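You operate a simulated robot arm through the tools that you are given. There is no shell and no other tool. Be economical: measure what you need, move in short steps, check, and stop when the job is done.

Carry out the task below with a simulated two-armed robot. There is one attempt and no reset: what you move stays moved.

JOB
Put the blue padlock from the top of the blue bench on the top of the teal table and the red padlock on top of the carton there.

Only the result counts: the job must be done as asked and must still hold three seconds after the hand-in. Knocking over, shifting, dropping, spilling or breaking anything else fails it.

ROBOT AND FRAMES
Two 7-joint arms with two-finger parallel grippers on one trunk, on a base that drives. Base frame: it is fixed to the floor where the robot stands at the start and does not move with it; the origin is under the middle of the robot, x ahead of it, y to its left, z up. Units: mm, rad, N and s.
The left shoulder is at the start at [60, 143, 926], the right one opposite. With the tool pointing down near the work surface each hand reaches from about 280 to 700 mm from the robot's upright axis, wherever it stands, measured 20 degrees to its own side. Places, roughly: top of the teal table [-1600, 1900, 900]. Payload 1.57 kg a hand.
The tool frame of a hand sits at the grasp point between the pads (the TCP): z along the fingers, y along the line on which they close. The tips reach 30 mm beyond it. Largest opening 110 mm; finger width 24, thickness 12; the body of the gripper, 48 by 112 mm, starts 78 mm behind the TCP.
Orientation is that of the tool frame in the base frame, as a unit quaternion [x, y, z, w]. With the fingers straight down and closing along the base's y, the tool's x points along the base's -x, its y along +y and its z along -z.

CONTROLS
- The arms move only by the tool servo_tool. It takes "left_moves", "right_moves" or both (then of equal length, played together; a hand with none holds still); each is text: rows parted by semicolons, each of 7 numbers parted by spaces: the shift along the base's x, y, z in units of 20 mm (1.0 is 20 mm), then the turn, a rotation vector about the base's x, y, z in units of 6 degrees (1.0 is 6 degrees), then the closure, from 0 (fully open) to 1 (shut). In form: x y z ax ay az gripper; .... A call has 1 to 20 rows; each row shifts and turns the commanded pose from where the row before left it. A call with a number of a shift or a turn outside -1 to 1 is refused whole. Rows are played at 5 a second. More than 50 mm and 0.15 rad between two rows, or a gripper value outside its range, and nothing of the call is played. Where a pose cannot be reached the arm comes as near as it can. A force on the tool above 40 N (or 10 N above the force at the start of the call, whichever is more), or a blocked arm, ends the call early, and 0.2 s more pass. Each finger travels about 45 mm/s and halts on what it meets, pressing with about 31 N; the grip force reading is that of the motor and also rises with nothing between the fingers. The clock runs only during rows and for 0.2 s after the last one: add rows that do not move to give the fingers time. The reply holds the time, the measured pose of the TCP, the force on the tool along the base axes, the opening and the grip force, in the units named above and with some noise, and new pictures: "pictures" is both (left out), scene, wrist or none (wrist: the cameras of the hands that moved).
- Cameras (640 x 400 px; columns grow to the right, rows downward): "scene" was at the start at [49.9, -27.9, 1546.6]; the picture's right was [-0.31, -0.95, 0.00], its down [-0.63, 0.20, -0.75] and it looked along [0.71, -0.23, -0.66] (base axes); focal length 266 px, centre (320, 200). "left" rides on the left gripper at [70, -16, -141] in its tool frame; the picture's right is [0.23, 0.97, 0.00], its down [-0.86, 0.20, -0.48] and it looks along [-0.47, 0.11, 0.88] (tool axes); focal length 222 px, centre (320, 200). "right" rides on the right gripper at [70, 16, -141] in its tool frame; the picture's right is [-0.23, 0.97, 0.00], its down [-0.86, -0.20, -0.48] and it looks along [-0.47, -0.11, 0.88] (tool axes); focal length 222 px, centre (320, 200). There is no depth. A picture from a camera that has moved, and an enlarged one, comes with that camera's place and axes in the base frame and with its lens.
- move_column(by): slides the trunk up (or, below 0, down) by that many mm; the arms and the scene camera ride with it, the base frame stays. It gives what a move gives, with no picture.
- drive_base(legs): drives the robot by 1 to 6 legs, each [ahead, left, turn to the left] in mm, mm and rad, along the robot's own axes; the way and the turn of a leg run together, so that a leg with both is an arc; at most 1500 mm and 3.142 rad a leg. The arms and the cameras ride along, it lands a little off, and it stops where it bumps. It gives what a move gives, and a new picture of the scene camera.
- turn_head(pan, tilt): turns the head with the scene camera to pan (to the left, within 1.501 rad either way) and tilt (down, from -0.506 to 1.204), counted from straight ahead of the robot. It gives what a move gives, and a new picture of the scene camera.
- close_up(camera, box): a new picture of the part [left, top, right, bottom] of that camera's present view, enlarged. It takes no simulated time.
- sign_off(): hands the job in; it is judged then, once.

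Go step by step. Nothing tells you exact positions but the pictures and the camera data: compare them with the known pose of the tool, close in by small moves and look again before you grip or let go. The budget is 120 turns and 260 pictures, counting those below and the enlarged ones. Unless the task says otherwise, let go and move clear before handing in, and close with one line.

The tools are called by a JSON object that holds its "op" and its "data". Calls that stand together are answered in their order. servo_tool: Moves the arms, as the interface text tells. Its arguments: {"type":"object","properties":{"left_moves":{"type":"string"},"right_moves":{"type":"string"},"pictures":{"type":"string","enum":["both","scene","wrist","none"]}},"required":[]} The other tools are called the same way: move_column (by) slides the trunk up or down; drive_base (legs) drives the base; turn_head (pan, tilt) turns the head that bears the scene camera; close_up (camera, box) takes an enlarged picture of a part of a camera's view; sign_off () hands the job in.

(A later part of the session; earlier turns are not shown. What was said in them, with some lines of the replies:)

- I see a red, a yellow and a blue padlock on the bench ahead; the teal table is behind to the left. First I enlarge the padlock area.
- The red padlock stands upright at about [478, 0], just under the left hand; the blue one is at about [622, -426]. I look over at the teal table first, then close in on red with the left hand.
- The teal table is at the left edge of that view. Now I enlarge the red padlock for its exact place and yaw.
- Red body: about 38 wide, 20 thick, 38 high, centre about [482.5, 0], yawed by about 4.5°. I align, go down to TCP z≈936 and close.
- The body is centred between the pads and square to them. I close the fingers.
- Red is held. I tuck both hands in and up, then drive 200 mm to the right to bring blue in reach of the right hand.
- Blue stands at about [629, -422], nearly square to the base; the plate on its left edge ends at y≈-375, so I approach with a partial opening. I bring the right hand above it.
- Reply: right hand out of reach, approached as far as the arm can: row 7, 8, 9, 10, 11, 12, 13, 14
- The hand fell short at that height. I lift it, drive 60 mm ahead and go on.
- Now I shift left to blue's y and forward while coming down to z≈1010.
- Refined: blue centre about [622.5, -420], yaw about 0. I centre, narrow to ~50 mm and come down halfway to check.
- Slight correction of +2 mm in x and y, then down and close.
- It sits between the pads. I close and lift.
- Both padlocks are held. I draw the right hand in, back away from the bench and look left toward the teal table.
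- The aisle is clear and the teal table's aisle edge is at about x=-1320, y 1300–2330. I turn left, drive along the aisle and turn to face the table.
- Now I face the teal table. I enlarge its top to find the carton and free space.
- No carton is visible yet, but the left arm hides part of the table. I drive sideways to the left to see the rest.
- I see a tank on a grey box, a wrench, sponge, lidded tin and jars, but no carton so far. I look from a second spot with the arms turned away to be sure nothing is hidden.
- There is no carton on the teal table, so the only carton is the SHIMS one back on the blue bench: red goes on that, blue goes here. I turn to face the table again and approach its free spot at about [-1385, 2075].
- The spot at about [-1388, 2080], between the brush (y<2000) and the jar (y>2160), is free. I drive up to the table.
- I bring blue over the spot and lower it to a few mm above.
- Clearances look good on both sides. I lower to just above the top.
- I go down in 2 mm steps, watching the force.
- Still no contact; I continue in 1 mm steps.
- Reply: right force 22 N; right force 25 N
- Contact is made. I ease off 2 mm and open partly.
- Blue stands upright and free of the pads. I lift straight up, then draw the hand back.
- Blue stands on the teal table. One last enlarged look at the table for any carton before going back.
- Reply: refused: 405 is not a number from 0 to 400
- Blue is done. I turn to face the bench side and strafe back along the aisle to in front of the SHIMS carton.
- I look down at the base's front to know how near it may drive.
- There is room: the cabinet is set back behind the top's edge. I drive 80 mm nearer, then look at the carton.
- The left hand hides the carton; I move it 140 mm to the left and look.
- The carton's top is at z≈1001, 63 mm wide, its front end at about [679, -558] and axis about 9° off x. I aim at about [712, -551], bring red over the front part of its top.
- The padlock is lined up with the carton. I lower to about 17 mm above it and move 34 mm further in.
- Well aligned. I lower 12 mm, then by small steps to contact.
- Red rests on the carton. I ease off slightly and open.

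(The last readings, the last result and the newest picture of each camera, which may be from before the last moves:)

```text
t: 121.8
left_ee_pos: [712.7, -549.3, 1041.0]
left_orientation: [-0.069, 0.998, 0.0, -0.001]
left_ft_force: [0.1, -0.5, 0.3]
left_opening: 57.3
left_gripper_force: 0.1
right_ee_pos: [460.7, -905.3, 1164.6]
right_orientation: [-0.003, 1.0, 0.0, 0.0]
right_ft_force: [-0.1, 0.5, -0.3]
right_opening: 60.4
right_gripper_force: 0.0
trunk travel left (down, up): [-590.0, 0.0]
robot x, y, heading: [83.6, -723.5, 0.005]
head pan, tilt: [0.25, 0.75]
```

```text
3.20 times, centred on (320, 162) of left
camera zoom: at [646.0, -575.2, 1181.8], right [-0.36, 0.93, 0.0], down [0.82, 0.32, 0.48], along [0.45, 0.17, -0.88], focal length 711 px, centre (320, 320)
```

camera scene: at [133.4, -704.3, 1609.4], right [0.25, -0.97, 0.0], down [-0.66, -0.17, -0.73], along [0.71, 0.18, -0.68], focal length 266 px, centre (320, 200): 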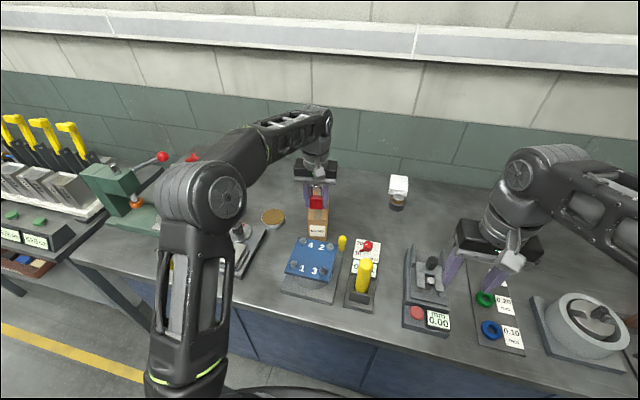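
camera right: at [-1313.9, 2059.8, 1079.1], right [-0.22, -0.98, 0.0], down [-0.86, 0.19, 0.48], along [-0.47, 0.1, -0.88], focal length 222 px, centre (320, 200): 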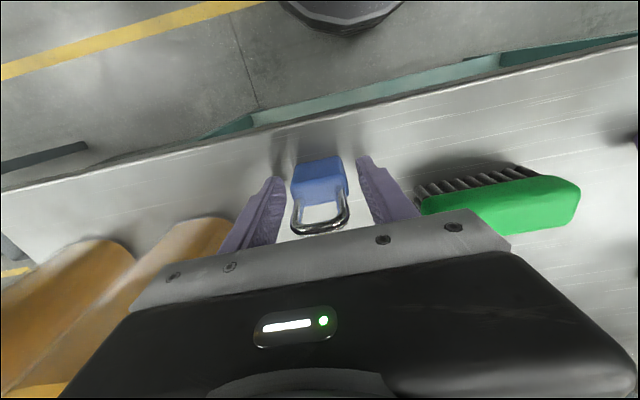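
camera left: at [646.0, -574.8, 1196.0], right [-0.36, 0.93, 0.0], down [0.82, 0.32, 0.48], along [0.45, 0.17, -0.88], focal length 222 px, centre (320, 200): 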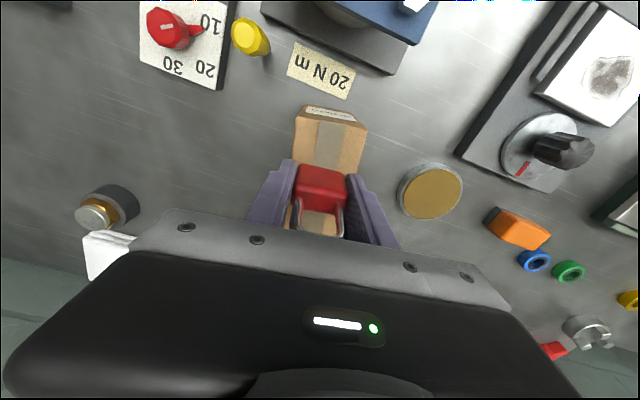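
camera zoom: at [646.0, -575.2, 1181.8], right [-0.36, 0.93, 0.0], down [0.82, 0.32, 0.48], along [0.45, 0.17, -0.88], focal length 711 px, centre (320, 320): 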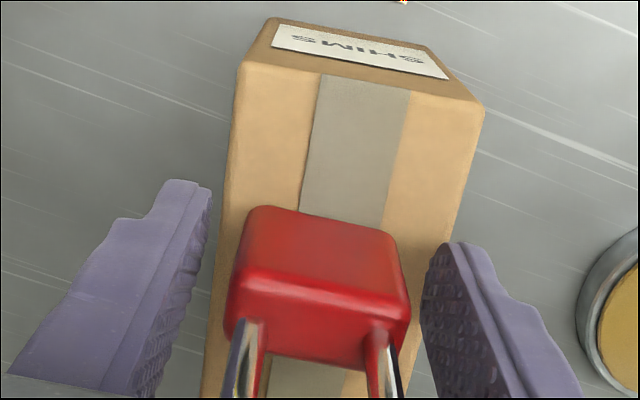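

Red stands upright on the carton. I lift straight up with care and draw back.

{"op": "servo_tool", "data": {"left_moves": "0 0 0.5 0 0 0 0.48; 0 0 0.8 0 0 0 0.48; 0 0 0.7 0 0 0 0.48; -0.5 0 1 0 0 0 0.48; -0.5 0 1 0 0 0 0.48; -0.8 0 1 0 0 0 0.48; -1 0 0.5 0 0 0 0.48; -1 0 0 0 0 0 0.48; -1 0 0 0 0 0 0.48; -1 0 0 0 0 0 0.48; -1 0 0 0 0 0 0.48; -1 0 0 0 0 0 0.48; -1 0 0 0 0 0 0.48; 0 0.5 0 0 0 0 0.48; 0 1 0 0 0 0 0.48; 0 1 0 0 0 0 0.48; 0 1 0 0 0 0 0.48; 0 0 0 0 0 0 0.48", "pictures": "scene"}}

{"op": "close_up", "data": {"camera": "scene", "box": [240, 160, 400, 260]}}

```text
t: 125.6
left_ee_pos: [559.5, -481.1, 1104.3]
left_orientation: [-0.068, 0.998, 0.0, 0.0]
left_ft_force: [0.0, 0.3, -0.6]
left_opening: 57.3
left_gripper_force: 0.2
left hand out of reach, approached as far as the arm can: row 4, 5, 6
right_ee_pos: [462.7, -905.5, 1165.3]
right_orientation: [-0.003, 1.0, 0.0, 0.0]
right_ft_force: [-0.7, -0.3, 0.0]
right_opening: 60.5
right_gripper_force: 0.0
trunk travel left (down, up): [-590.0, 0.0]
robot x, y, heading: [83.4, -722.3, 0.005]
head pan, tilt: [0.25, 0.75]
camera scene: at [133.6, -704.9, 1609.4], right [0.25, -0.97, 0.0], down [-0.66, -0.17, -0.73], along [0.71, 0.18, -0.68], focal length 266 px, centre (320, 200)
```

scene: 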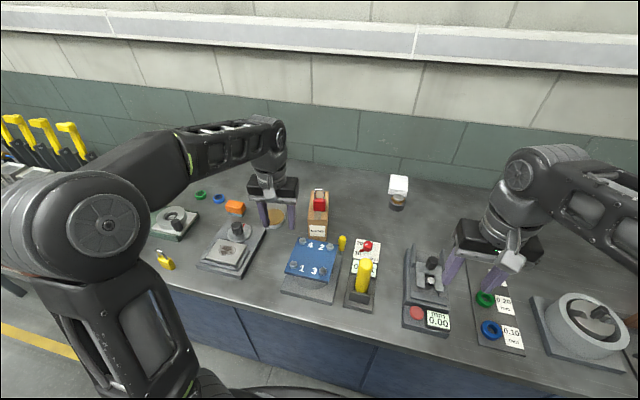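

```text
4.00 times, centred on (320, 210) of scene
camera zoom: at [133.6, -704.9, 1609.4], right [0.25, -0.97, 0.0], down [-0.66, -0.17, -0.73], along [0.71, 0.18, -0.68], focal length 1064 px, centre (320, 160)
```

zoom: 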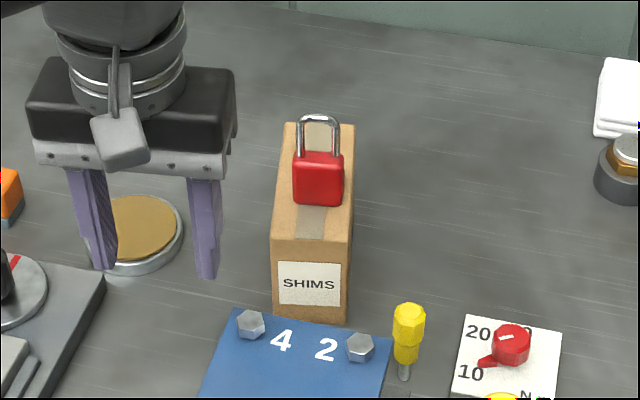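

Red stands upright on the SHIMS carton, blue stands on the teal table, and the hands are clear. I hand in.

{"op": "sign_off", "data": {}}

```text
The job is handed in.
```

The blue padlock is standing on the teal table. The red one is standing on the SHIMS carton on the blue bench, because I found no carton on the teal table and took "there" to mean the bench.
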